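You operate a simulated robot arm through the tools that you are given. There is no shell and no other tool.

You are at the controls of a simulated two-armed robot. One attempt, no reset.

JOB
Take the cream cloth from the top of the steel bench and lay it out flat on the right end of the drawer bench.

It is judged by the outcome, as a careful person would: the job done as asked, and still so three seconds after it is handed in. It fails if anything else is knocked over, pushed out of place, dropped, spilled or broken. Flat cloth is picked up by pressing the open fingertips on it (5 to 10 N) and closing them slowly along it; thin cloth reads only 2 to 8 mm in the jaws.

ROBOT AND FRAMES
Two 7-joint arms with two-finger grippers on one trunk, on a base that moves. Base frame: it is fixed to the floor where the robot stands at the start and does not move with it; the origin is under the middle of the robot, x ahead of it, y to its left, z up. Readings come in mm, degrees, newtons and seconds.
The left shoulder is at the start at [60, 123, 945], the right one opposite. With the tool pointing down near the work surface each hand reaches from about 360 to 800 mm from the robot's upright axis, wherever it stands, measured 20 degrees to its own side. Places, roughly: right end of the drawer bench [700, 1000, 900]. Payload 1.47 kg a hand.
Tool frame (each hand has its own): the origin (TCP) lies between the finger pads and is the grasp point; the fingertips stand 16 mm ahead of it; z points along the fingers, y is the line along which they close. The gripper opens to 87 mm; its body begins 55 mm behind the TCP.
Orientation is that of the tool frame in the base frame, as [roll, pitch, yaw] about the fixed x, y, z axes, in that order (R = Rz(yaw) Ry(pitch) Rx(roll)). With the fingers straight down and closing along the base's y, the tool's x points along the base's -x, its y along +y and its z along -z.

CONTROLS
- The arms move only by the tool arm_command. It takes "left_targets", "right_targets" or both (then of equal length, played together; a hand with none holds still); each is a list of rows, each a list of 6 numbers: the shift along the tool's x, y, z in cm, then the turn, a rotation vector about the tool's x, y, z in degrees. In form: [[tx, ty, tz, ax, ay, az], ...]. A call has 1 to 20 rows; each row is the pose to reach, as a shift and turn from the pose commanded when the call began, along the tool's axes at that moment. "left_fingers" and "right_fingers" are, for a hand that has rows, the finger opening in cm, from 0 to 8.7, set as the call begins (left out, the last holds). Each row takes 0.2 s and may step no farther than 50 mm and 8.6 degrees from the row before; otherwise, or with a gripper value out of range, the whole call is refused. A pose out of reach is approached as far as the arm can. The call stops where the force on the tool passes 40 N (or 10 N more than at its start, if that is more) or the arm is blocked; 0.2 s more then pass. Each finger travels about 153 mm/s and halts on what it meets, pressing with about 27 N; the grip force reading is that of the motor and also rises with nothing between the fingers. The clock runs only during rows and for 0.2 s after the last one: add rows that repeat a pose to give the fingers time. It gives the time, the measured TCP pose, the force on the tool (base axes), the opening and the grip force at its end, in the units of the frame above (readings bear some noise), with the torque about the TCP (base axes, N m) and any sound that the robot's microphone picked up.
- Cameras (640 x 400 px; columns grow to the right, rows downward): "scene" is now at [71.5, 52.2, 1502.5]; the picture's right is [0.66, -0.75, 0.00], its down [-0.54, -0.48, -0.69] and it looks along [0.52, 0.46, -0.72] (base axes); focal length 281 px, centre (320, 200). "left" rides on the left gripper at [73, -12, -89] in its tool frame; the picture's right is [0.16, 0.99, 0.00], its down [-0.72, 0.12, -0.68] and it looks along [-0.67, 0.11, 0.73] (tool axes); focal length 247 px, centre (320, 200). "right" rides on the right gripper at [73, 12, -90] in its tool frame; the picture's right is [-0.16, 0.99, 0.00], its down [-0.72, -0.12, -0.68] and it looks along [-0.67, -0.11, 0.73] (tool axes); focal length 247 px, centre (320, 200). There is no depth. A picture from a camera that has moved, and an enlarged one, comes with that camera's place and axes in the base frame and with its lens.
- camera(camera): a new picture of that camera. No time passes.
- raise_lower(by): moves the trunk up (or, below 0, down) by that many mm; the arms and the scene camera ride with it, the base frame stays. It gives what a move gives, with no picture.
- drive_base(legs): drives the robot by 1 to 6 legs, each [ahead, left, turn to the left] in mm, mm and degrees, along the robot's own axes; the way and the turn of a leg run together, so that a leg with both is an arc; at most 1500 mm and 180 degrees a leg. The arms and the cameras ride along, it lands a little off, and it stops where it bumps. It gives what a move gives.
- pan_tilt(pan, tilt): turns the head with the scene camera to pan (to the left, within 120 degrees either way) and tilt (down, from -29 to 69), counted from straight ahead of the robot. It gives what a move gives.
- enlarge(camera, box): a new picture of the part [left, top, right, bottom] of that camera's present view, enlarged. No time passes.
- hand_in(): hands the job in; it is judged then, once.

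Places have to be worked out from the pictures, the camera data and where the tool is seen. Open the grippers and draw the arms clear of the work before you hand the job in, unless the task says otherwise.

The tools are called after ">>>" as name(argument=value, ...) on one line, values as JSON. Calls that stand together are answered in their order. arm_command: Moves the arms, as the interface text tells. Its arguments: {"type":"object","properties":{"left_targets":{"type":"array","items":{"type":"array","items":{"type":"number"}}},"left_fingers":{"type":"number"},"right_targets":{"type":"array","items":{"type":"array","items":{"type":"number"}}},"right_fingers":{"type":"number"}},"required":[]} The other tools are called the same way: raise_lower (by) moves the trunk up or down; drive_base (legs) drives the base; pan_tilt (pan, tilt) turns the head that bears the scene camera; camera (camera) takes a picture; enlarge (camera, box) takes an enlarged picture of a part of a camera's view; hand_in () hands the job in.

At the start:

```text
time_s: 0.0
left_ee_pos: [385.6, 483.4, 1107.0]
left_tool_rot: [180.0, -0.1, -179.9]
left_wrist_force: [0.2, -0.1, -0.1]
left_torque: [0.01, -0.02, -0.02]
left_width: 86.9
left_grasp_force: 0.2
right_ee_pos: [386.2, 74.8, 1142.0]
right_tool_rot: [179.9, 0.0, 180.0]
right_wrist_force: [-0.2, 1.1, -0.1]
right_torque: [0.01, 0.0, 0.0]
right_width: 86.9
right_grasp_force: 0.1
trunk travel left (down, up): [-100.0, 130.0]
robot x, y, heading: [-1.4, 0.2, 0.2]
head pan, tilt (commanded): [41.5, 46.0]
```

scene: 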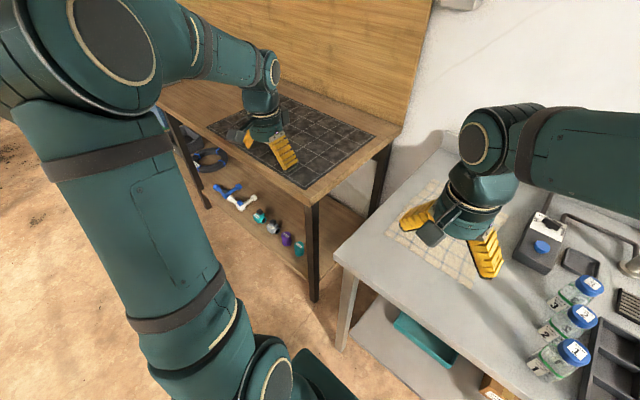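
right: 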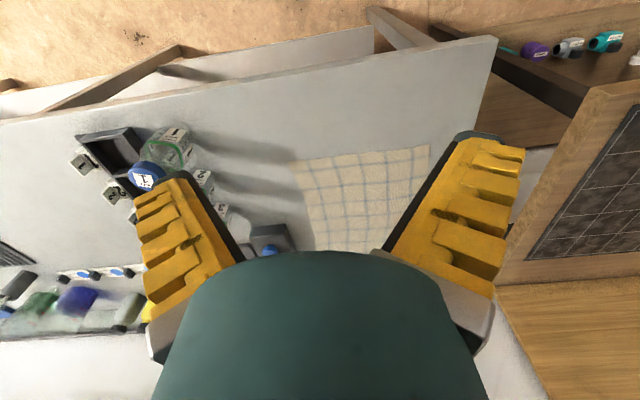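
left: 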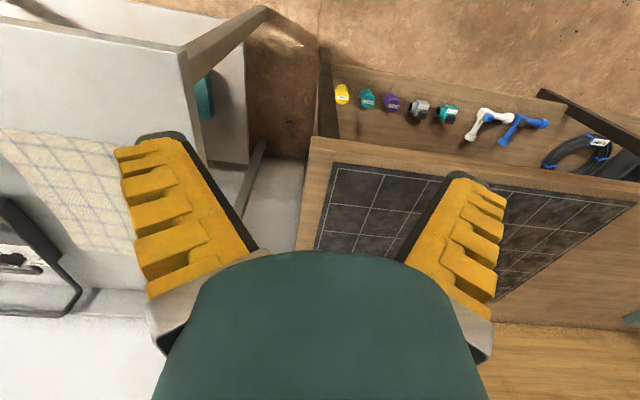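

I'll look around first. The cream cloth seems to lie on the steel bench near [570, 120]. I'll pan the head to find the drawer bench and its right end.

>>> pan_tilt(pan=60, tilt=35)

>>> camera(camera="scene")

```text
time_s: 0.8
left_ee_pos: [385.5, 483.7, 1107.7]
left_tool_rot: [-179.9, -0.1, -180.0]
left_wrist_force: [0.2, -0.4, 0.0]
left_torque: [-0.01, 0.02, 0.01]
left_width: 86.8
left_grasp_force: 0.0
right_ee_pos: [386.4, 74.3, 1141.8]
right_tool_rot: [180.0, -0.1, -180.0]
right_wrist_force: [-0.1, -0.6, -0.2]
right_torque: [0.01, 0.03, -0.01]
right_width: 87.0
right_grasp_force: 0.1
trunk travel left (down, up): [-100.0, 130.0]
robot x, y, heading: [-0.2, -0.9, 0.1]
head pan, tilt (commanded): [60.0, 35.0]
```

```text
taken
camera scene: at [55.3, 75.1, 1518.7], right [0.87, -0.5, 0.0], down [-0.29, -0.5, -0.82], along [0.41, 0.71, -0.57], focal length 281 px, centre (320, 200)
```

scene: 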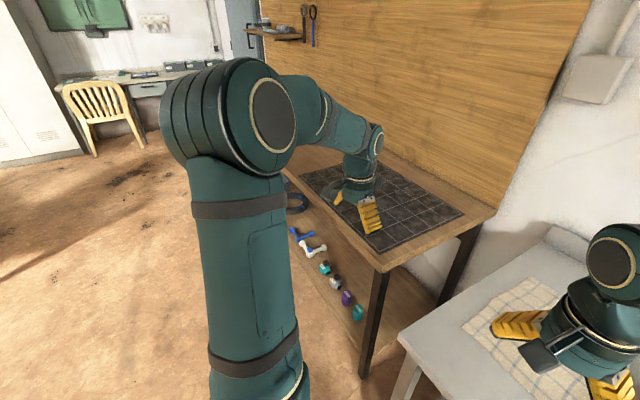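

The wooden bench with the dark mat starts at about y=450. I need to see what lies further left and to the right before deciding which one is the "drawer bench".

>>> pan_tilt(pan=95, tilt=30)

>>> camera(camera="scene")

>>> pan_tilt(pan=-10, tilt=45)

>>> camera(camera="scene")

>>> pan_tilt(pan=-80, tilt=30)

>>> camera(camera="scene")

```text
time_s: 1.8
left_ee_pos: [384.6, 484.4, 1108.5]
left_tool_rot: [-180.0, -0.1, 179.9]
left_wrist_force: [-0.1, -0.2, 0.4]
left_torque: [-0.05, 0.05, 0.0]
left_width: 86.9
left_grasp_force: 0.0
right_ee_pos: [386.0, 74.5, 1143.0]
right_tool_rot: [-179.9, -0.1, 180.0]
right_wrist_force: [0.9, 0.2, -0.2]
right_torque: [0.02, 0.04, 0.03]
right_width: 87.0
right_grasp_force: 0.1
trunk travel left (down, up): [-100.0, 130.0]
robot x, y, heading: [-0.9, 4.1, 0.0]
head pan, tilt (commanded): [95.0, 30.0]
```

```text
taken
camera scene: at [3.4, 89.0, 1526.6], right [1.0, 0.09, 0.0], down [0.04, -0.5, -0.87], along [-0.07, 0.86, -0.5], focal length 281 px, centre (320, 200)
```

scene: 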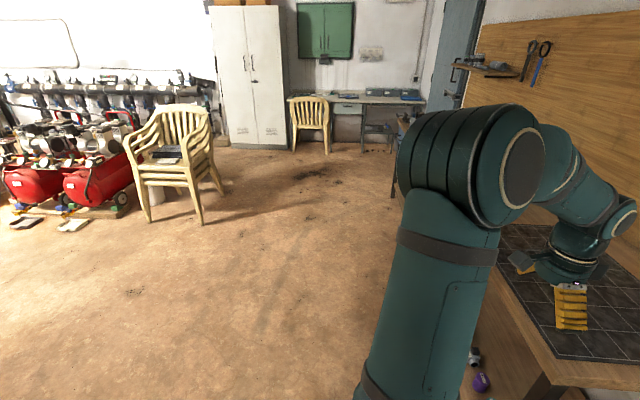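

```text
time_s: 3.6
left_ee_pos: [385.4, 483.6, 1108.8]
left_tool_rot: [-180.0, 0.0, 180.0]
left_wrist_force: [-0.3, 0.8, 0.4]
left_torque: [-0.02, -0.02, -0.03]
left_width: 87.0
left_grasp_force: 0.0
right_ee_pos: [386.4, 75.6, 1142.3]
right_tool_rot: [180.0, 0.0, -180.0]
right_wrist_force: [0.7, -0.1, 0.3]
right_torque: [0.01, 0.01, 0.01]
right_width: 86.9
right_grasp_force: 0.0
trunk travel left (down, up): [-100.0, 130.0]
robot x, y, heading: [-0.3, 3.8, -0.0]
head pan, tilt (commanded): [-10.0, 45.0]
```

```text
taken
camera scene: at [91.3, -15.2, 1504.0], right [-0.17, -0.98, 0.0], down [-0.7, 0.12, -0.71], along [0.7, -0.12, -0.71], focal length 281 px, centre (320, 200)
```

scene: 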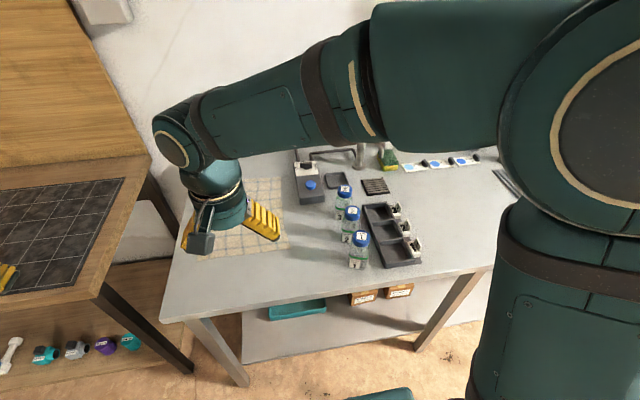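

```text
time_s: 5.1
left_ee_pos: [386.3, 484.0, 1107.8]
left_tool_rot: [180.0, 0.1, 180.0]
left_wrist_force: [0.3, -0.3, 0.1]
left_torque: [0.0, -0.04, -0.02]
left_width: 86.9
left_grasp_force: 0.1
right_ee_pos: [386.3, 73.2, 1141.9]
right_tool_rot: [-180.0, 0.1, -180.0]
right_wrist_force: [-0.1, -0.4, 0.1]
right_torque: [0.0, 0.02, 0.02]
right_width: 87.1
right_grasp_force: 0.0
trunk travel left (down, up): [-100.0, 130.0]
robot x, y, heading: [-3.5, -3.4, 0.1]
head pan, tilt (commanded): [-80.0, 30.0]
```

```text
taken
camera scene: at [27.0, -90.2, 1526.6], right [-0.98, -0.17, 0.0], down [-0.09, 0.49, -0.87], along [0.15, -0.85, -0.5], focal length 281 px, centre (320, 200)
```

scene: 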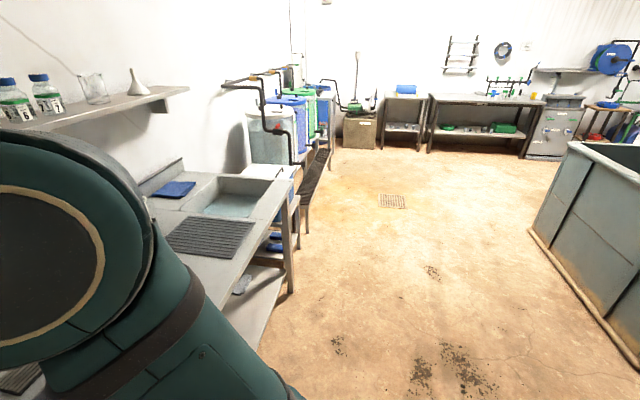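

The steel bench is ahead and to the right, with jars, a tray and other items on it. The wooden bench is to the left. The left arm hides much of the wooden bench, so I'll back away a little and look at it again.

>>> drive_base(legs=[[-450, 0, 0]])

>>> pan_tilt(pan=55, tilt=25)

>>> camera(camera="scene")

>>> pan_tilt(pan=15, tilt=30)

>>> camera(camera="scene")

```text
time_s: 7.8
left_ee_pos: [-63.9, 483.9, 1108.3]
left_tool_rot: [-179.9, 0.2, 179.9]
left_wrist_force: [-0.6, 0.1, -0.1]
left_torque: [0.03, -0.01, 0.01]
left_width: 86.8
left_grasp_force: 0.1
right_ee_pos: [-64.7, 73.8, 1141.3]
right_tool_rot: [179.9, 0.1, 179.9]
right_wrist_force: [-0.1, 0.1, 0.3]
right_torque: [0.0, 0.01, 0.0]
right_width: 86.9
right_grasp_force: 0.0
trunk travel left (down, up): [-100.0, 130.0]
robot x, y, heading: [-450.7, -0.6, -0.3]
head pan, tilt (commanded): [-80.0, 30.0]
```

```text
time_s: 9.9
left_ee_pos: [-63.6, 483.3, 1106.3]
left_tool_rot: [-179.9, 0.0, 179.8]
left_wrist_force: [-0.4, 0.3, -0.4]
left_torque: [-0.01, 0.01, -0.02]
left_width: 87.4
left_grasp_force: 0.1
right_ee_pos: [-65.7, 74.4, 1142.2]
right_tool_rot: [-180.0, 0.1, 179.9]
right_wrist_force: [1.1, 0.5, -0.3]
right_torque: [-0.02, -0.01, 0.02]
right_width: 87.1
right_grasp_force: 0.0
trunk travel left (down, up): [-100.0, 130.0]
robot x, y, heading: [-448.3, 0.0, -0.1]
head pan, tilt (commanded): [55.0, 25.0]
```

```text
taken
camera scene: at [-386.0, 74.6, 1534.6], right [0.82, -0.58, 0.0], down [-0.24, -0.35, -0.91], along [0.52, 0.74, -0.42], focal length 281 px, centre (320, 200)
```

scene: 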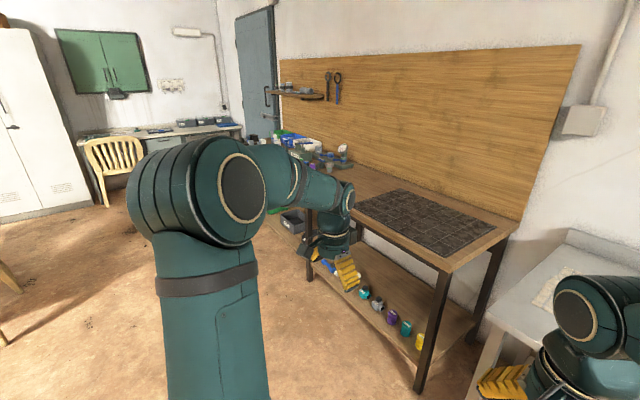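

```text
time_s: 11.0
left_ee_pos: [-65.1, 484.3, 1108.7]
left_tool_rot: [180.0, -0.1, 179.9]
left_wrist_force: [1.2, 0.5, -0.3]
left_torque: [0.03, 0.03, 0.01]
left_width: 86.9
left_grasp_force: 0.1
right_ee_pos: [-64.4, 74.0, 1141.4]
right_tool_rot: [180.0, 0.0, 179.9]
right_wrist_force: [0.1, -0.3, -0.2]
right_torque: [0.0, -0.01, -0.02]
right_width: 87.0
right_grasp_force: 0.0
trunk travel left (down, up): [-100.0, 130.0]
robot x, y, heading: [-454.0, 0.7, 0.2]
head pan, tilt (commanded): [15.0, 30.0]
```

```text
taken
camera scene: at [-351.6, 22.6, 1526.6], right [0.26, -0.97, 0.0], down [-0.48, -0.13, -0.87], along [0.84, 0.22, -0.5], focal length 281 px, centre (320, 200)
```

scene: 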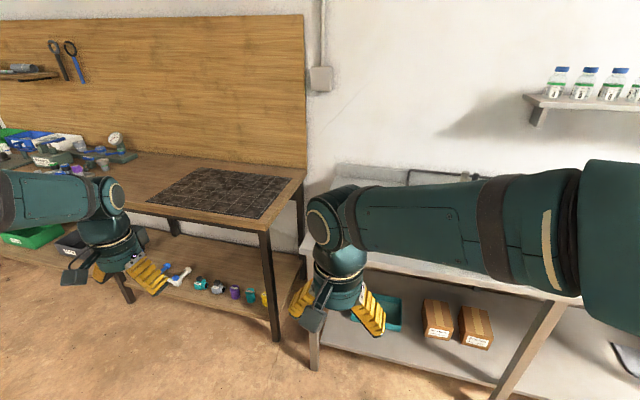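

The wooden bench carries on to the left, with bins, tools and other things on it. I'll drive left to see the whole bench and find out where its drawers are.

>>> drive_base(legs=[[0, 900, 0]])

>>> pan_tilt(pan=10, tilt=30)

>>> camera(camera="scene")

>>> pan_tilt(pan=60, tilt=25)

>>> camera(camera="scene")

```text
time_s: 19.2
left_ee_pos: [-68.7, 1382.7, 1108.7]
left_tool_rot: [180.0, 0.0, -179.9]
left_wrist_force: [0.0, 0.1, 0.6]
left_torque: [0.03, 0.0, 0.0]
left_width: 87.0
left_grasp_force: 0.0
right_ee_pos: [-66.7, 973.6, 1141.7]
right_tool_rot: [-179.9, -0.1, -179.8]
right_wrist_force: [0.0, 0.8, -0.7]
right_torque: [-0.01, -0.02, 0.01]
right_width: 86.9
right_grasp_force: 0.0
trunk travel left (down, up): [-100.0, 130.0]
robot x, y, heading: [-450.4, 898.3, 0.4]
head pan, tilt (commanded): [15.0, 30.0]
```

```text
time_s: 19.9
left_ee_pos: [-67.0, 1382.7, 1108.1]
left_tool_rot: [-180.0, 0.0, -179.8]
left_wrist_force: [-0.3, 0.7, -0.2]
left_torque: [-0.02, 0.0, 0.01]
left_width: 87.0
left_grasp_force: 0.1
right_ee_pos: [-66.2, 972.9, 1142.7]
right_tool_rot: [-180.0, 0.0, -179.8]
right_wrist_force: [-0.1, -0.7, 0.0]
right_torque: [-0.01, 0.0, -0.02]
right_width: 87.1
right_grasp_force: 0.1
trunk travel left (down, up): [-100.0, 130.0]
robot x, y, heading: [-450.7, 896.0, -0.1]
head pan, tilt (commanded): [10.0, 30.0]
```

```text
taken
camera scene: at [-351.0, 912.3, 1526.6], right [0.18, -0.98, 0.0], down [-0.49, -0.09, -0.87], along [0.85, 0.15, -0.5], focal length 281 px, centre (320, 200)
```

scene: 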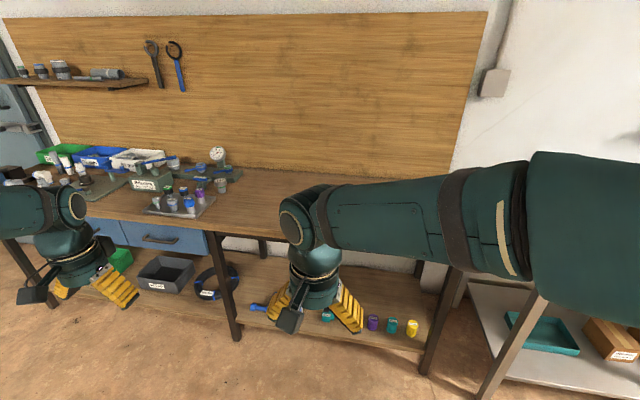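

```text
time_s: 21.1
left_ee_pos: [-67.5, 1383.1, 1108.1]
left_tool_rot: [180.0, 0.0, -179.8]
left_wrist_force: [0.8, -0.1, 0.0]
left_torque: [-0.02, -0.01, 0.02]
left_width: 87.2
left_grasp_force: 0.0
right_ee_pos: [-65.8, 973.6, 1143.0]
right_tool_rot: [180.0, 0.0, -179.8]
right_wrist_force: [0.1, 0.4, -0.1]
right_torque: [-0.03, -0.03, -0.01]
right_width: 87.0
right_grasp_force: 0.0
trunk travel left (down, up): [-100.0, 130.0]
robot x, y, heading: [-449.1, 897.3, 0.1]
head pan, tilt (commanded): [60.0, 25.0]
```

```text
taken
camera scene: at [-394.2, 976.2, 1534.5], right [0.87, -0.5, 0.0], down [-0.21, -0.37, -0.91], along [0.45, 0.79, -0.42], focal length 281 px, centre (320, 200)
```

scene: 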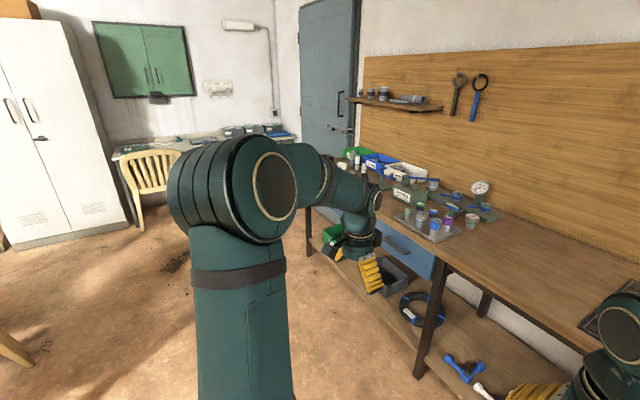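

The long wooden bench with blue drawers is the drawer bench. It carries a tray and bins left of y≈1500 and a thin dark mat at about y=520–1040. Next I'll drive back toward the steel bench, staying off it, to measure the cloth.

>>> drive_base(legs=[[0, -780, 0]])

>>> pan_tilt(pan=0, tilt=28)

>>> camera(camera="scene")

```text
time_s: 28.4
left_ee_pos: [-64.4, 590.9, 1106.9]
left_tool_rot: [-180.0, 0.1, 179.8]
left_wrist_force: [0.1, 0.1, 0.4]
left_torque: [-0.01, 0.01, -0.01]
left_width: 87.1
left_grasp_force: 0.1
right_ee_pos: [-64.3, 182.0, 1142.3]
right_tool_rot: [180.0, -0.1, 179.8]
right_wrist_force: [-0.2, 0.1, -0.1]
right_torque: [-0.02, -0.04, -0.01]
right_width: 86.9
right_grasp_force: 0.1
trunk travel left (down, up): [-100.0, 130.0]
robot x, y, heading: [-453.6, 107.5, -0.3]
head pan, tilt (commanded): [60.0, 25.0]
```

```text
time_s: 29.7
left_ee_pos: [-64.3, 592.0, 1107.5]
left_tool_rot: [179.9, 0.1, 179.8]
left_wrist_force: [-0.3, -0.9, 0.3]
left_torque: [0.02, -0.03, 0.0]
left_width: 87.0
left_grasp_force: 0.0
right_ee_pos: [-65.7, 182.1, 1141.9]
right_tool_rot: [-179.9, 0.1, 179.8]
right_wrist_force: [0.0, -0.7, -0.8]
right_torque: [0.02, 0.01, 0.0]
right_width: 86.8
right_grasp_force: 0.0
trunk travel left (down, up): [-100.0, 130.0]
robot x, y, heading: [-448.3, 109.6, 0.1]
head pan, tilt (commanded): [0.0, 28.0]
```

```text
taken
camera scene: at [-348.4, 107.0, 1529.8], right [0.0, -1.0, 0.0], down [-0.47, 0.0, -0.88], along [0.88, 0.0, -0.47], focal length 281 px, centre (320, 200)
```

scene: 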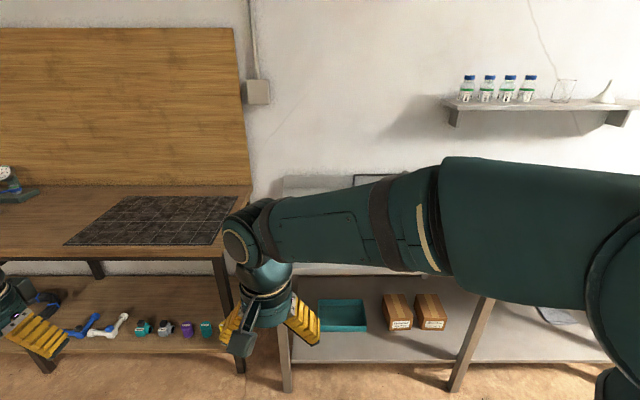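

The right arm blocks the view of the cloth. I'll drive up to the steel bench at x≈0, then swing the right hand outward, staying high, to get a clear look.

>>> drive_base(legs=[[440, 0, 0]])

>>> arm_command(right_targets=[[0, -4, -1, 0, 0, 0], [0, -8, -2, 0, 0, 0], [0, -12, -3, 0, 0, 0], [0, -16, -4, 0, 0, 0], [0, -20, -5, 0, 0, 0], [0, -24, -6, 0, 0, 0], [0, -28, -7, 0, 0, 0], [0, -32, -8, 0, 0, 0]])

>>> pan_tilt(pan=0, tilt=50)

>>> camera(camera="scene")

>>> camera(camera="right")

```text
time_s: 32.4
left_ee_pos: [375.1, 589.5, 1106.8]
left_tool_rot: [-180.0, 0.0, 179.6]
left_wrist_force: [-0.8, 0.5, 0.2]
left_torque: [0.01, 0.02, -0.02]
left_width: 87.1
left_grasp_force: 0.0
right_ee_pos: [374.1, 180.0, 1140.4]
right_tool_rot: [180.0, 0.0, 179.7]
right_wrist_force: [0.2, -0.6, -0.5]
right_torque: [0.0, -0.02, 0.0]
right_width: 86.8
right_grasp_force: 0.0
trunk travel left (down, up): [-100.0, 130.0]
robot x, y, heading: [-10.9, 105.1, -0.2]
head pan, tilt (commanded): [0.0, 28.0]
```

```text
time_s: 34.2
left_ee_pos: [376.3, 589.7, 1108.4]
left_tool_rot: [180.0, 0.0, 179.7]
left_wrist_force: [0.5, -0.5, 0.3]
left_torque: [0.0, -0.01, 0.01]
left_width: 87.1
left_grasp_force: 0.1
right_ee_pos: [374.0, -140.4, 1223.5]
right_tool_rot: [179.9, 0.0, 179.8]
right_wrist_force: [0.3, -0.5, -0.1]
right_torque: [0.01, 0.03, 0.03]
right_width: 86.8
right_grasp_force: 0.0
trunk travel left (down, up): [-100.0, 130.0]
robot x, y, heading: [-11.5, 105.1, -0.2]
head pan, tilt (commanded): [0.0, 28.0]
```

```text
time_s: 35.0
left_ee_pos: [374.6, 589.3, 1107.1]
left_tool_rot: [180.0, 0.0, 179.7]
left_wrist_force: [-0.1, -0.1, -0.8]
left_torque: [0.02, 0.01, -0.02]
left_width: 87.1
left_grasp_force: 0.0
right_ee_pos: [372.1, -139.2, 1222.3]
right_tool_rot: [-180.0, 0.0, 179.6]
right_wrist_force: [-0.8, -0.4, 0.6]
right_torque: [-0.01, -0.01, -0.02]
right_width: 87.1
right_grasp_force: 0.1
trunk travel left (down, up): [-100.0, 130.0]
robot x, y, heading: [-13.2, 108.8, -0.2]
head pan, tilt (commanded): [0.0, 50.0]
```

```text
taken
camera scene: at [75.8, 105.2, 1497.1], right [0.0, -1.0, 0.0], down [-0.77, 0.0, -0.64], along [0.64, 0.0, -0.77], focal length 281 px, centre (320, 200)
```

scene: 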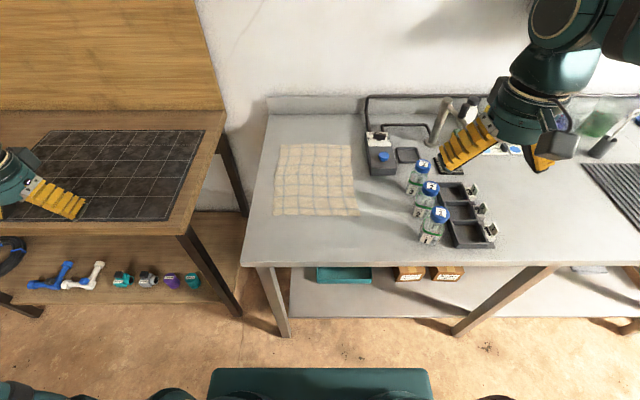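

```text
taken
camera right: at [300.6, -128.1, 1311.5], right [0.16, 0.99, 0.0], down [0.72, -0.12, 0.68], along [0.67, -0.11, -0.73], focal length 247 px, centre (320, 200)
```

right: 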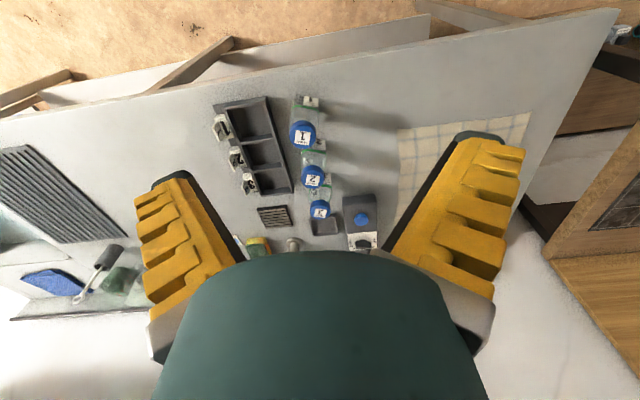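

Now I have a clear view. The cloth is about 80 px wide, roughly x 440–700. I'll enlarge the picture to find its corners accurately.

>>> enlarge(camera="scene", box=[230, 110, 470, 260])

>>> enlarge(camera="scene", box=[0, 90, 240, 240])

```text
2.67 times, centred on (350, 185) of scene
camera zoom: at [75.8, 105.2, 1497.1], right [0.0, -1.0, 0.0], down [-0.77, 0.0, -0.64], along [0.64, 0.0, -0.77], focal length 748 px, centre (240, 240)
```

zoom: 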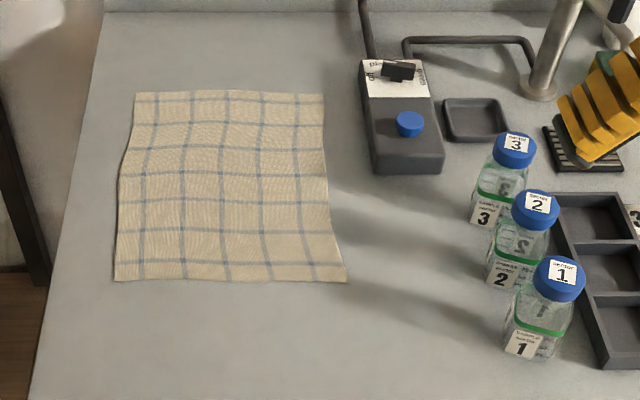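

```text
2.67 times, centred on (120, 165) of scene
camera zoom: at [75.8, 105.2, 1497.1], right [0.0, -1.0, 0.0], down [-0.77, 0.0, -0.64], along [0.64, 0.0, -0.77], focal length 748 px, centre (853, 293)
```

zoom: 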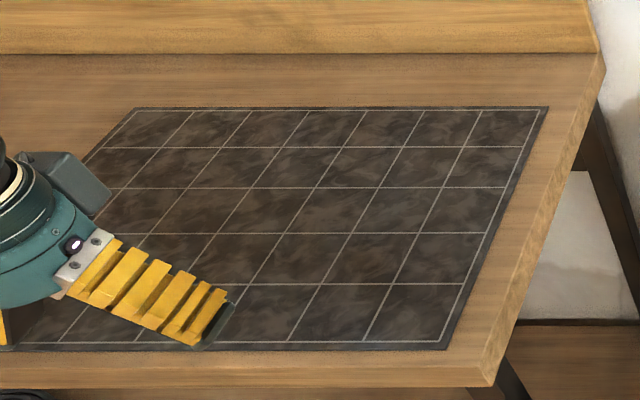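

The cloth is about 250 mm across (y≈-8 to 240) and 310 mm deep (x≈550 to 860). Comparing the two views puts the steel bench top near z≈857. I'll bring both hands high over the near-left and near-right corners.

>>> arm_command(left_targets=[[-1.93, -3.84, 0.57, 0, 0, 0], [-3.86, -7.68, 1.14, 0, 0, 0], [-5.79, -11.52, 1.71, 0, 0, 0], [-7.72, -15.36, 2.28, 0, 0, 0], [-9.65, -19.2, 2.85, 0, 0, 0], [-11.58, -23.04, 3.42, 0, 0, 0], [-13.51, -26.88, 3.99, 0, 0, 0], [-15.44, -30.72, 4.56, 0, 0, 0], [-17.37, -34.56, 5.13, 0, 0, 0], [-19.3, -38.4, 5.7, 0, 0, 0], [-19.3, -38.4, 5.7, 0, 0, 0]], right_targets=[[-1.96, 1.64, 1.72, 0, 0, 0], [-3.92, 3.28, 3.44, 0, 0, 0], [-5.88, 4.92, 5.16, 0, 0, 0], [-7.84, 6.56, 6.88, 0, 0, 0], [-9.8, 8.2, 8.6, 0, 0, 0], [-11.76, 9.84, 10.32, 0, 0, 0], [-13.72, 11.48, 12.04, 0, 0, 0], [-15.68, 13.12, 13.76, 0, 0, 0], [-17.64, 14.76, 15.48, 0, 0, 0], [-19.6, 16.4, 17.2, 0, 0, 0], [-19.6, 16.4, 17.2, 0, 0, 0]], left_fingers=4.5, right_fingers=4.5)

>>> camera(camera="scene")

>>> camera(camera="left")

>>> camera(camera="right")

```text
time_s: 37.5
left_ee_pos: [567.1, 204.3, 1052.1]
left_tool_rot: [179.9, 0.1, 179.8]
left_wrist_force: [-0.5, -0.3, -0.8]
left_torque: [-0.01, 0.0, -0.03]
left_width: 50.3
left_grasp_force: 3.7
right_ee_pos: [567.8, 24.3, 1050.8]
right_tool_rot: [-179.9, 0.0, 179.7]
right_wrist_force: [0.7, 0.1, 0.1]
right_torque: [0.01, -0.02, -0.04]
right_width: 50.3
right_grasp_force: 3.9
trunk travel left (down, up): [-100.0, 130.0]
robot x, y, heading: [-11.6, 107.6, -0.3]
head pan, tilt (commanded): [0.0, 50.0]
```

```text
taken
camera scene: at [74.6, 105.6, 1497.2], right [0.0, -1.0, 0.0], down [-0.77, 0.0, -0.64], along [0.64, 0.0, -0.77], focal length 281 px, centre (320, 200)
```

scene: 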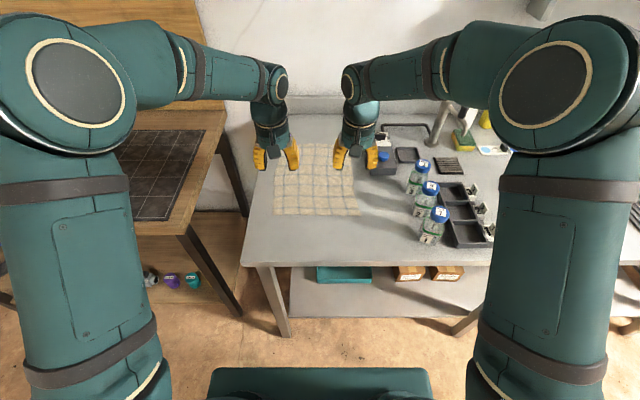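

```text
taken
camera left: at [493.4, 192.1, 1139.9], right [-0.15, 0.99, 0.0], down [0.72, 0.11, 0.68], along [0.67, 0.1, -0.73], focal length 247 px, centre (320, 200)
```

left: 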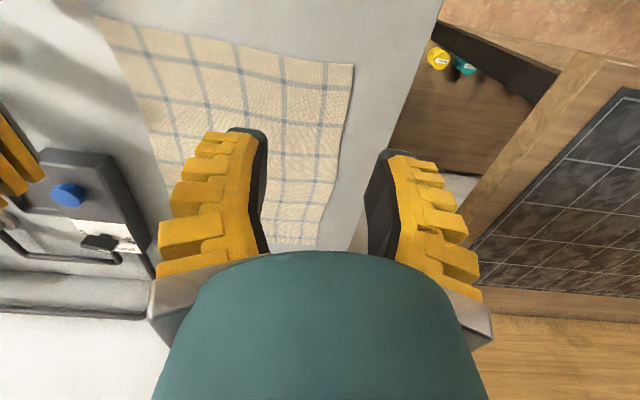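

```text
taken
camera right: at [495.3, 35.2, 1140.2], right [0.16, 0.99, 0.0], down [0.72, -0.12, 0.68], along [0.67, -0.11, -0.73], focal length 247 px, centre (320, 200)
```

right: 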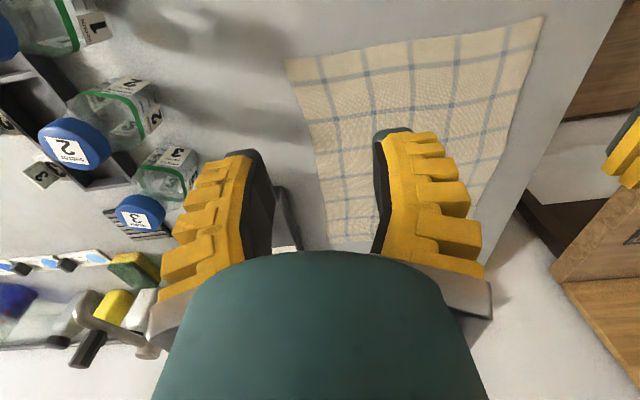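

Both wrist views agree: the near edge is at x≈558, y runs from about -9 to 236, and the bench top is at z≈857. I'll narrow the fingers to 3.5 cm and lower both hands to just above the cloth.

>>> arm_command(left_targets=[[-0.2, 0, 4.2, 0, 0, 0], [-0.4, 0, 8.4, 0, 0, 0], [-0.6, 0, 12.6, 0, 0, 0], [-0.6, 0, 15.0, 0, 0, 0], [-0.6, 0, 16.2, 0, 0, 0], [-0.6, 0, 16.2, 0, 0, 0]], right_targets=[[-0.2, 0, 4.2, 0, 0, 0], [-0.4, 0, 8.4, 0, 0, 0], [-0.6, 0, 12.6, 0, 0, 0], [-0.6, 0, 15.0, 0, 0, 0], [-0.6, 0, 16.2, 0, 0, 0], [-0.6, 0, 16.2, 0, 0, 0]], left_fingers=3.5, right_fingers=3.5)

>>> camera(camera="left")

>>> camera(camera="right")

```text
time_s: 38.9
left_ee_pos: [571.5, 203.7, 889.4]
left_tool_rot: [180.0, -0.1, 179.7]
left_wrist_force: [-0.6, 0.1, 0.2]
left_torque: [0.02, -0.01, 0.01]
left_width: 40.8
left_grasp_force: 4.3
right_ee_pos: [573.8, 22.3, 888.1]
right_tool_rot: [179.9, 0.1, 179.7]
right_wrist_force: [0.5, 0.5, 0.1]
right_torque: [-0.02, 0.02, 0.02]
right_width: 40.8
right_grasp_force: 5.2
trunk travel left (down, up): [-100.0, 130.0]
robot x, y, heading: [-14.7, 107.8, -0.6]
head pan, tilt (commanded): [0.0, 50.0]
```

```text
taken
camera left: at [499.3, 192.2, 977.7], right [-0.15, 0.99, 0.0], down [0.72, 0.11, 0.68], along [0.67, 0.1, -0.73], focal length 247 px, centre (320, 200)
```

left: 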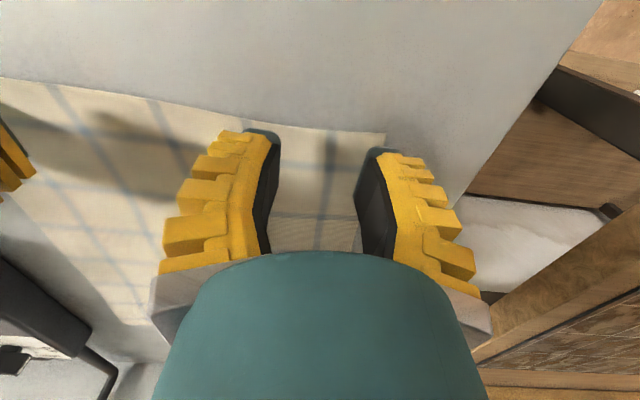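

```text
taken
camera right: at [502.3, 34.0, 977.4], right [0.16, 0.99, 0.0], down [0.72, -0.12, 0.68], along [0.67, -0.11, -0.73], focal length 247 px, centre (320, 200)
```

right: 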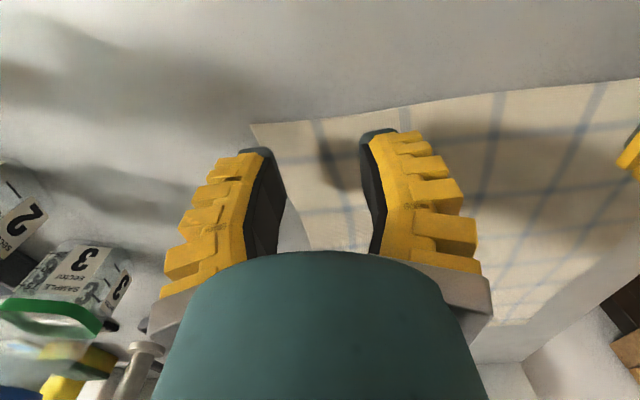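

The fingertips are just above the cloth, close to the edges. I'll shift each hand about 7 mm inward and come down slowly toward contact.

>>> arm_command(left_targets=[[0, -0.7, 0, 0, 0, 0], [0, -0.7, 0.6, 0, 0, 0], [0, -0.7, 1.2, 0, 0, 0], [0, -0.7, 1.2, 0, 0, 0]], right_targets=[[0, 0.6, 0, 0, 0, 0], [0, 0.6, 0.5, 0, 0, 0], [0, 0.6, 1.1, 0, 0, 0], [0, 0.6, 1.1, 0, 0, 0]])

```text
time_s: 39.9
left_ee_pos: [572.3, 197.3, 877.4]
left_tool_rot: [-179.9, -0.1, 179.8]
left_wrist_force: [0.0, 0.5, 0.0]
left_torque: [0.01, -0.01, 0.01]
left_width: 40.6
left_grasp_force: 4.1
right_ee_pos: [575.6, 27.7, 876.8]
right_tool_rot: [-179.9, 0.0, 179.6]
right_wrist_force: [0.3, -0.4, -0.1]
right_torque: [-0.03, -0.02, 0.0]
right_width: 40.8
right_grasp_force: 4.3
trunk travel left (down, up): [-100.0, 130.0]
robot x, y, heading: [-11.4, 105.2, -0.4]
head pan, tilt (commanded): [0.0, 50.0]
```

No contact yet at TCP z≈877. I'll go down another 4 mm.

>>> arm_command(left_targets=[[0, 0, 0.2, 0, 0, 0], [0, 0, 0.4, 0, 0, 0], [0, 0, 0.4, 0, 0, 0]], right_targets=[[0, 0, 0.2, 0, 0, 0], [0, 0, 0.4, 0, 0, 0], [0, 0, 0.4, 0, 0, 0]])

```text
time_s: 40.6
left_ee_pos: [572.0, 196.4, 873.4]
left_tool_rot: [180.0, -0.1, 179.7]
left_wrist_force: [-0.3, 0.4, -0.3]
left_torque: [0.01, -0.04, -0.05]
left_width: 41.0
left_grasp_force: 4.4
right_ee_pos: [575.1, 28.2, 873.9]
right_tool_rot: [180.0, -0.1, 179.9]
right_wrist_force: [-0.1, -0.3, -0.1]
right_torque: [-0.01, -0.02, 0.0]
right_width: 40.9
right_grasp_force: 4.5
trunk travel left (down, up): [-100.0, 130.0]
robot x, y, heading: [-13.3, 103.9, -0.2]
head pan, tilt (commanded): [0.0, 50.0]
```

Still no contact. Another 3 mm down.

>>> arm_command(left_targets=[[0, 0, 0.15, 0, 0, 0], [0, 0, 0.3, 0, 0, 0], [0, 0, 0.3, 0, 0, 0]], right_targets=[[0, 0, 0.15, 0, 0, 0], [0, 0, 0.3, 0, 0, 0], [0, 0, 0.3, 0, 0, 0]])

```text
time_s: 41.5
left_ee_pos: [572.7, 195.9, 870.8]
left_tool_rot: [180.0, -0.1, 179.6]
left_wrist_force: [0.2, -0.3, 0.1]
left_torque: [0.02, -0.01, 0.01]
left_width: 40.8
left_grasp_force: 3.6
right_ee_pos: [574.6, 29.7, 869.5]
right_tool_rot: [-179.9, -0.1, 179.7]
right_wrist_force: [0.2, 0.2, -0.9]
right_torque: [0.0, 0.02, 0.01]
right_width: 40.7
right_grasp_force: 4.5
trunk travel left (down, up): [-100.0, 130.0]
robot x, y, heading: [-12.9, 104.4, -0.5]
head pan, tilt (commanded): [0.0, 50.0]
```

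No contact at z≈870. I'll keep going in small steps.

>>> arm_command(left_targets=[[0, 0, 0.15, 0, 0, 0], [0, 0, 0.3, 0, 0, 0], [0, 0, 0.3, 0, 0, 0]], right_targets=[[0, 0, 0.15, 0, 0, 0], [0, 0, 0.3, 0, 0, 0], [0, 0, 0.3, 0, 0, 0]])

>>> enlarge(camera="right", box=[200, 90, 480, 270])

>>> enlarge(camera="left", box=[200, 90, 480, 270])

```text
time_s: 42.2
left_ee_pos: [573.2, 196.4, 868.0]
left_tool_rot: [180.0, 0.2, 179.7]
left_wrist_force: [-0.3, -0.9, 0.4]
left_torque: [0.03, 0.01, 0.04]
left_width: 35.8
left_grasp_force: 7.3
right_ee_pos: [574.6, 29.0, 867.3]
right_tool_rot: [-180.0, 0.1, 179.7]
right_wrist_force: [-0.1, -0.4, 5.5]
right_torque: [-0.08, 0.0, 0.02]
right_width: 36.3
right_grasp_force: 7.5
trunk travel left (down, up): [-100.0, 130.0]
robot x, y, heading: [-13.2, 108.9, -0.5]
head pan, tilt (commanded): [0.0, 50.0]
```

```text
2.22 times, centred on (340, 180) of right
camera zoom: at [502.3, 40.6, 956.9], right [0.16, 0.99, 0.0], down [0.72, -0.12, 0.68], along [0.67, -0.11, -0.73], focal length 549 px, centre (276, 244)
```

zoom: 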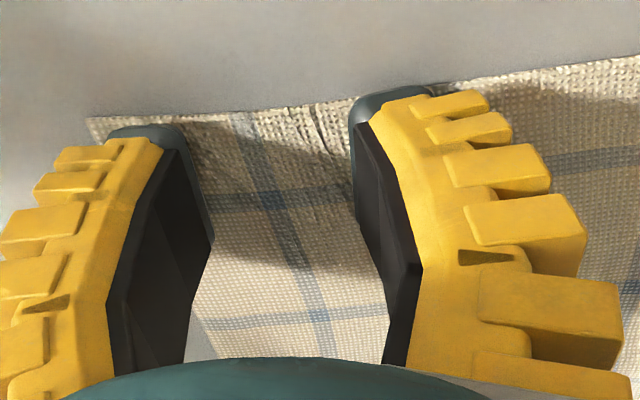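

```text
2.22 times, centred on (340, 180) of left
camera zoom: at [499.7, 184.6, 956.6], right [-0.15, 0.99, 0.0], down [0.72, 0.11, 0.68], along [0.67, 0.1, -0.73], focal length 549 px, centre (276, 244)
```

zoom: 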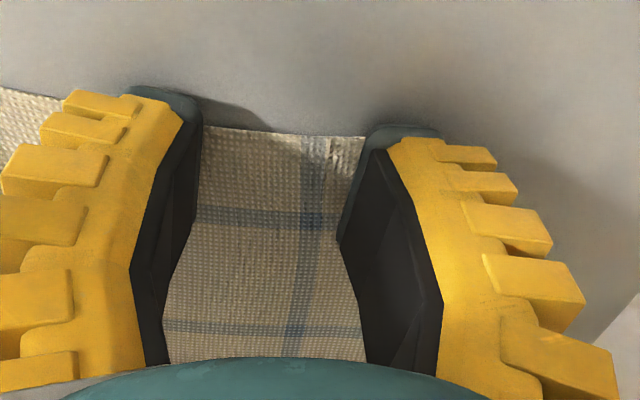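

The right hand has touched with 5.5 N, and the left is right at contact. I'll check where the left outer finger sits relative to the cloth edge.

>>> camera(camera="left")

>>> enlarge(camera="scene", box=[240, 120, 400, 220])

```text
taken
camera left: at [499.7, 184.6, 956.6], right [-0.15, 0.99, 0.0], down [0.72, 0.11, 0.68], along [0.67, 0.1, -0.73], focal length 247 px, centre (320, 200)
```

left: 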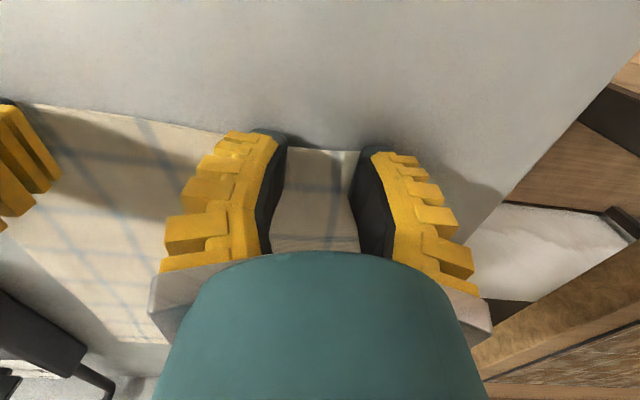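

```text
4.00 times, centred on (320, 170) of scene
camera zoom: at [75.4, 105.3, 1497.1], right [0.0, -1.0, 0.0], down [-0.77, 0.0, -0.64], along [0.64, 0.0, -0.77], focal length 1122 px, centre (320, 320)
```

zoom: 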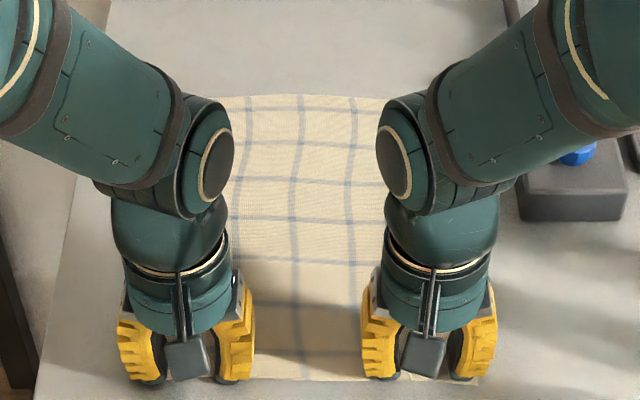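

The left outer fingertip has already pulled the cloth corner about 7 mm inward. I'll press the left hand down a bit more so both hands push with roughly 5–8 N.

>>> arm_command(left_targets=[[0, 0, 0.1, 0, 0, 0], [0, 0, 0.15, 0, 0, 0], [0, 0, 0.15, 0, 0, 0]], right_targets=[[0, 0, 0, 0, 0, 0], [0, 0, 0, 0, 0, 0], [0, 0, 0, 0, 0, 0]])

```text
time_s: 43.0
left_ee_pos: [572.3, 196.4, 867.5]
left_tool_rot: [-179.9, 0.1, 179.7]
left_wrist_force: [0.3, 0.8, 12.3]
left_torque: [0.02, 0.05, 0.0]
left_width: 37.3
left_grasp_force: 8.1
right_ee_pos: [573.1, 28.2, 868.8]
right_tool_rot: [180.0, 0.0, 179.6]
right_wrist_force: [0.8, -0.1, 5.1]
right_torque: [-0.02, 0.03, -0.01]
right_width: 36.1
right_grasp_force: 7.1
trunk travel left (down, up): [-100.0, 130.0]
robot x, y, heading: [-10.4, 107.3, -0.2]
head pan, tilt (commanded): [0.0, 50.0]
```

The left hand reads 12 N, a little high, so I'll ease it by 0.5 mm and start closing both grippers slowly.

>>> arm_command(left_targets=[[0, 0, -0.05, 0, 0, 0], [0, 0, -0.05, 0, 0, 0]], right_targets=[[0, 0, 0.02, 0, 0, 0], [0, 0, 0.02, 0, 0, 0]], left_fingers=2.9, right_fingers=2.9)

>>> arm_command(left_targets=[[0, 0, 0, 0, 0, 0], [0, 0, 0, 0, 0, 0]], right_targets=[[0, 0, 0, 0, 0, 0], [0, 0, 0, 0, 0, 0]], left_fingers=2.4, right_fingers=2.4)

>>> enlarge(camera="left", box=[200, 90, 480, 270])

>>> enlarge(camera="right", box=[200, 90, 480, 270])

```text
time_s: 43.6
left_ee_pos: [572.7, 196.9, 867.4]
left_tool_rot: [-179.9, 0.1, 179.6]
left_wrist_force: [-0.4, -0.3, 7.0]
left_torque: [0.02, -0.01, 0.0]
left_width: 32.8
left_grasp_force: 3.0
right_ee_pos: [575.3, 28.8, 866.8]
right_tool_rot: [-180.0, 0.0, 179.7]
right_wrist_force: [0.3, -0.6, 4.7]
right_torque: [-0.04, 0.04, -0.03]
right_width: 30.2
right_grasp_force: 7.3
trunk travel left (down, up): [-100.0, 130.0]
robot x, y, heading: [-10.7, 106.6, -0.2]
head pan, tilt (commanded): [0.0, 50.0]
```

```text
time_s: 44.2
left_ee_pos: [572.1, 196.5, 866.2]
left_tool_rot: [179.9, 0.1, 179.8]
left_wrist_force: [-0.2, -0.3, 7.2]
left_torque: [0.01, 0.03, -0.02]
left_width: 27.4
left_grasp_force: 4.0
right_ee_pos: [575.0, 28.8, 867.8]
right_tool_rot: [180.0, -0.1, 179.7]
right_wrist_force: [-0.6, 0.7, 5.3]
right_torque: [-0.01, 0.02, 0.02]
right_width: 27.4
right_grasp_force: 3.7
trunk travel left (down, up): [-100.0, 130.0]
robot x, y, heading: [-11.2, 108.1, -0.2]
head pan, tilt (commanded): [0.0, 50.0]
```

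```text
2.22 times, centred on (340, 180) of left
camera zoom: at [499.3, 184.6, 955.8], right [-0.15, 0.99, 0.0], down [0.72, 0.11, 0.68], along [0.67, 0.1, -0.73], focal length 549 px, centre (276, 244)
```

zoom: 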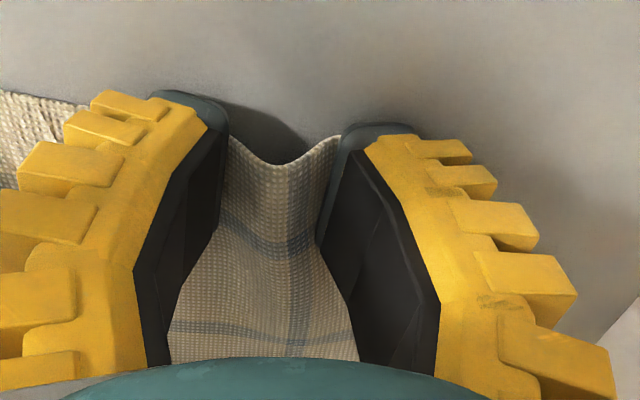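

```text
2.22 times, centred on (340, 180) of right
camera zoom: at [502.0, 40.4, 956.6], right [0.16, 0.99, 0.0], down [0.72, -0.12, 0.68], along [0.67, -0.11, -0.73], focal length 549 px, centre (276, 244)
```

zoom: 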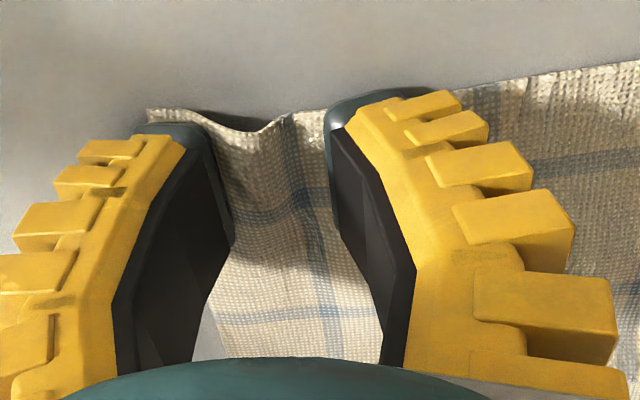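

The cloth is buckling up into a fold between both pairs of fingers, with the press at 5–7 N. I'll keep closing slowly.

>>> arm_command(left_targets=[[0, 0, 0, 0, 0, 0], [0, 0, 0, 0, 0, 0]], right_targets=[[0, 0, 0, 0, 0, 0], [0, 0, 0, 0, 0, 0]], left_fingers=1.9, right_fingers=1.9)

>>> arm_command(left_targets=[[0, 0, 0, 0, 0, 0], [0, 0, 0, 0, 0, 0]], right_targets=[[0, 0, 0, 0, 0, 0], [0, 0, 0, 0, 0, 0]], left_fingers=1.4, right_fingers=1.4)

>>> enlarge(camera="left", box=[200, 90, 480, 270])

>>> enlarge(camera="right", box=[200, 90, 480, 270])

```text
time_s: 44.9
left_ee_pos: [572.2, 196.3, 867.1]
left_tool_rot: [179.9, 0.1, 179.7]
left_wrist_force: [-0.5, -0.4, 6.6]
left_torque: [-0.02, 0.0, 0.01]
left_width: 22.5
left_grasp_force: 4.1
right_ee_pos: [575.6, 29.0, 866.8]
right_tool_rot: [180.0, 0.0, 179.7]
right_wrist_force: [0.0, -0.2, 5.2]
right_torque: [-0.03, -0.01, 0.01]
right_width: 22.5
right_grasp_force: 4.0
trunk travel left (down, up): [-100.0, 130.0]
robot x, y, heading: [-12.3, 107.5, -0.3]
head pan, tilt (commanded): [0.0, 50.0]
```

```text
time_s: 45.5
left_ee_pos: [572.2, 197.5, 866.9]
left_tool_rot: [180.0, 0.0, 179.7]
left_wrist_force: [0.1, -0.4, 7.4]
left_torque: [0.02, -0.04, 0.0]
left_width: 18.0
left_grasp_force: 4.8
right_ee_pos: [574.7, 28.6, 867.2]
right_tool_rot: [180.0, 0.0, 179.7]
right_wrist_force: [0.6, 0.3, 2.7]
right_torque: [-0.04, 0.01, 0.0]
right_width: 17.9
right_grasp_force: 4.7
trunk travel left (down, up): [-100.0, 130.0]
robot x, y, heading: [-11.7, 105.6, -0.0]
head pan, tilt (commanded): [0.0, 50.0]
```

```text
2.22 times, centred on (340, 180) of left
camera zoom: at [499.5, 184.6, 955.5], right [-0.15, 0.99, 0.0], down [0.72, 0.11, 0.68], along [0.67, 0.1, -0.73], focal length 549 px, centre (276, 244)
```

zoom: 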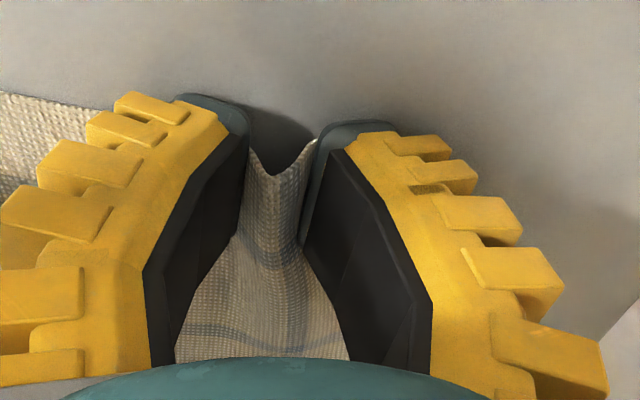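

```text
2.22 times, centred on (340, 180) of right
camera zoom: at [502.3, 40.4, 956.3], right [0.16, 0.99, 0.0], down [0.72, -0.12, 0.68], along [0.67, -0.11, -0.73], focal length 549 px, centre (276, 244)
```

zoom: 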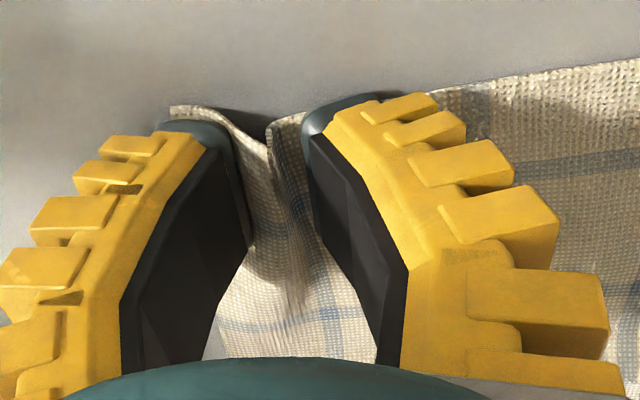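

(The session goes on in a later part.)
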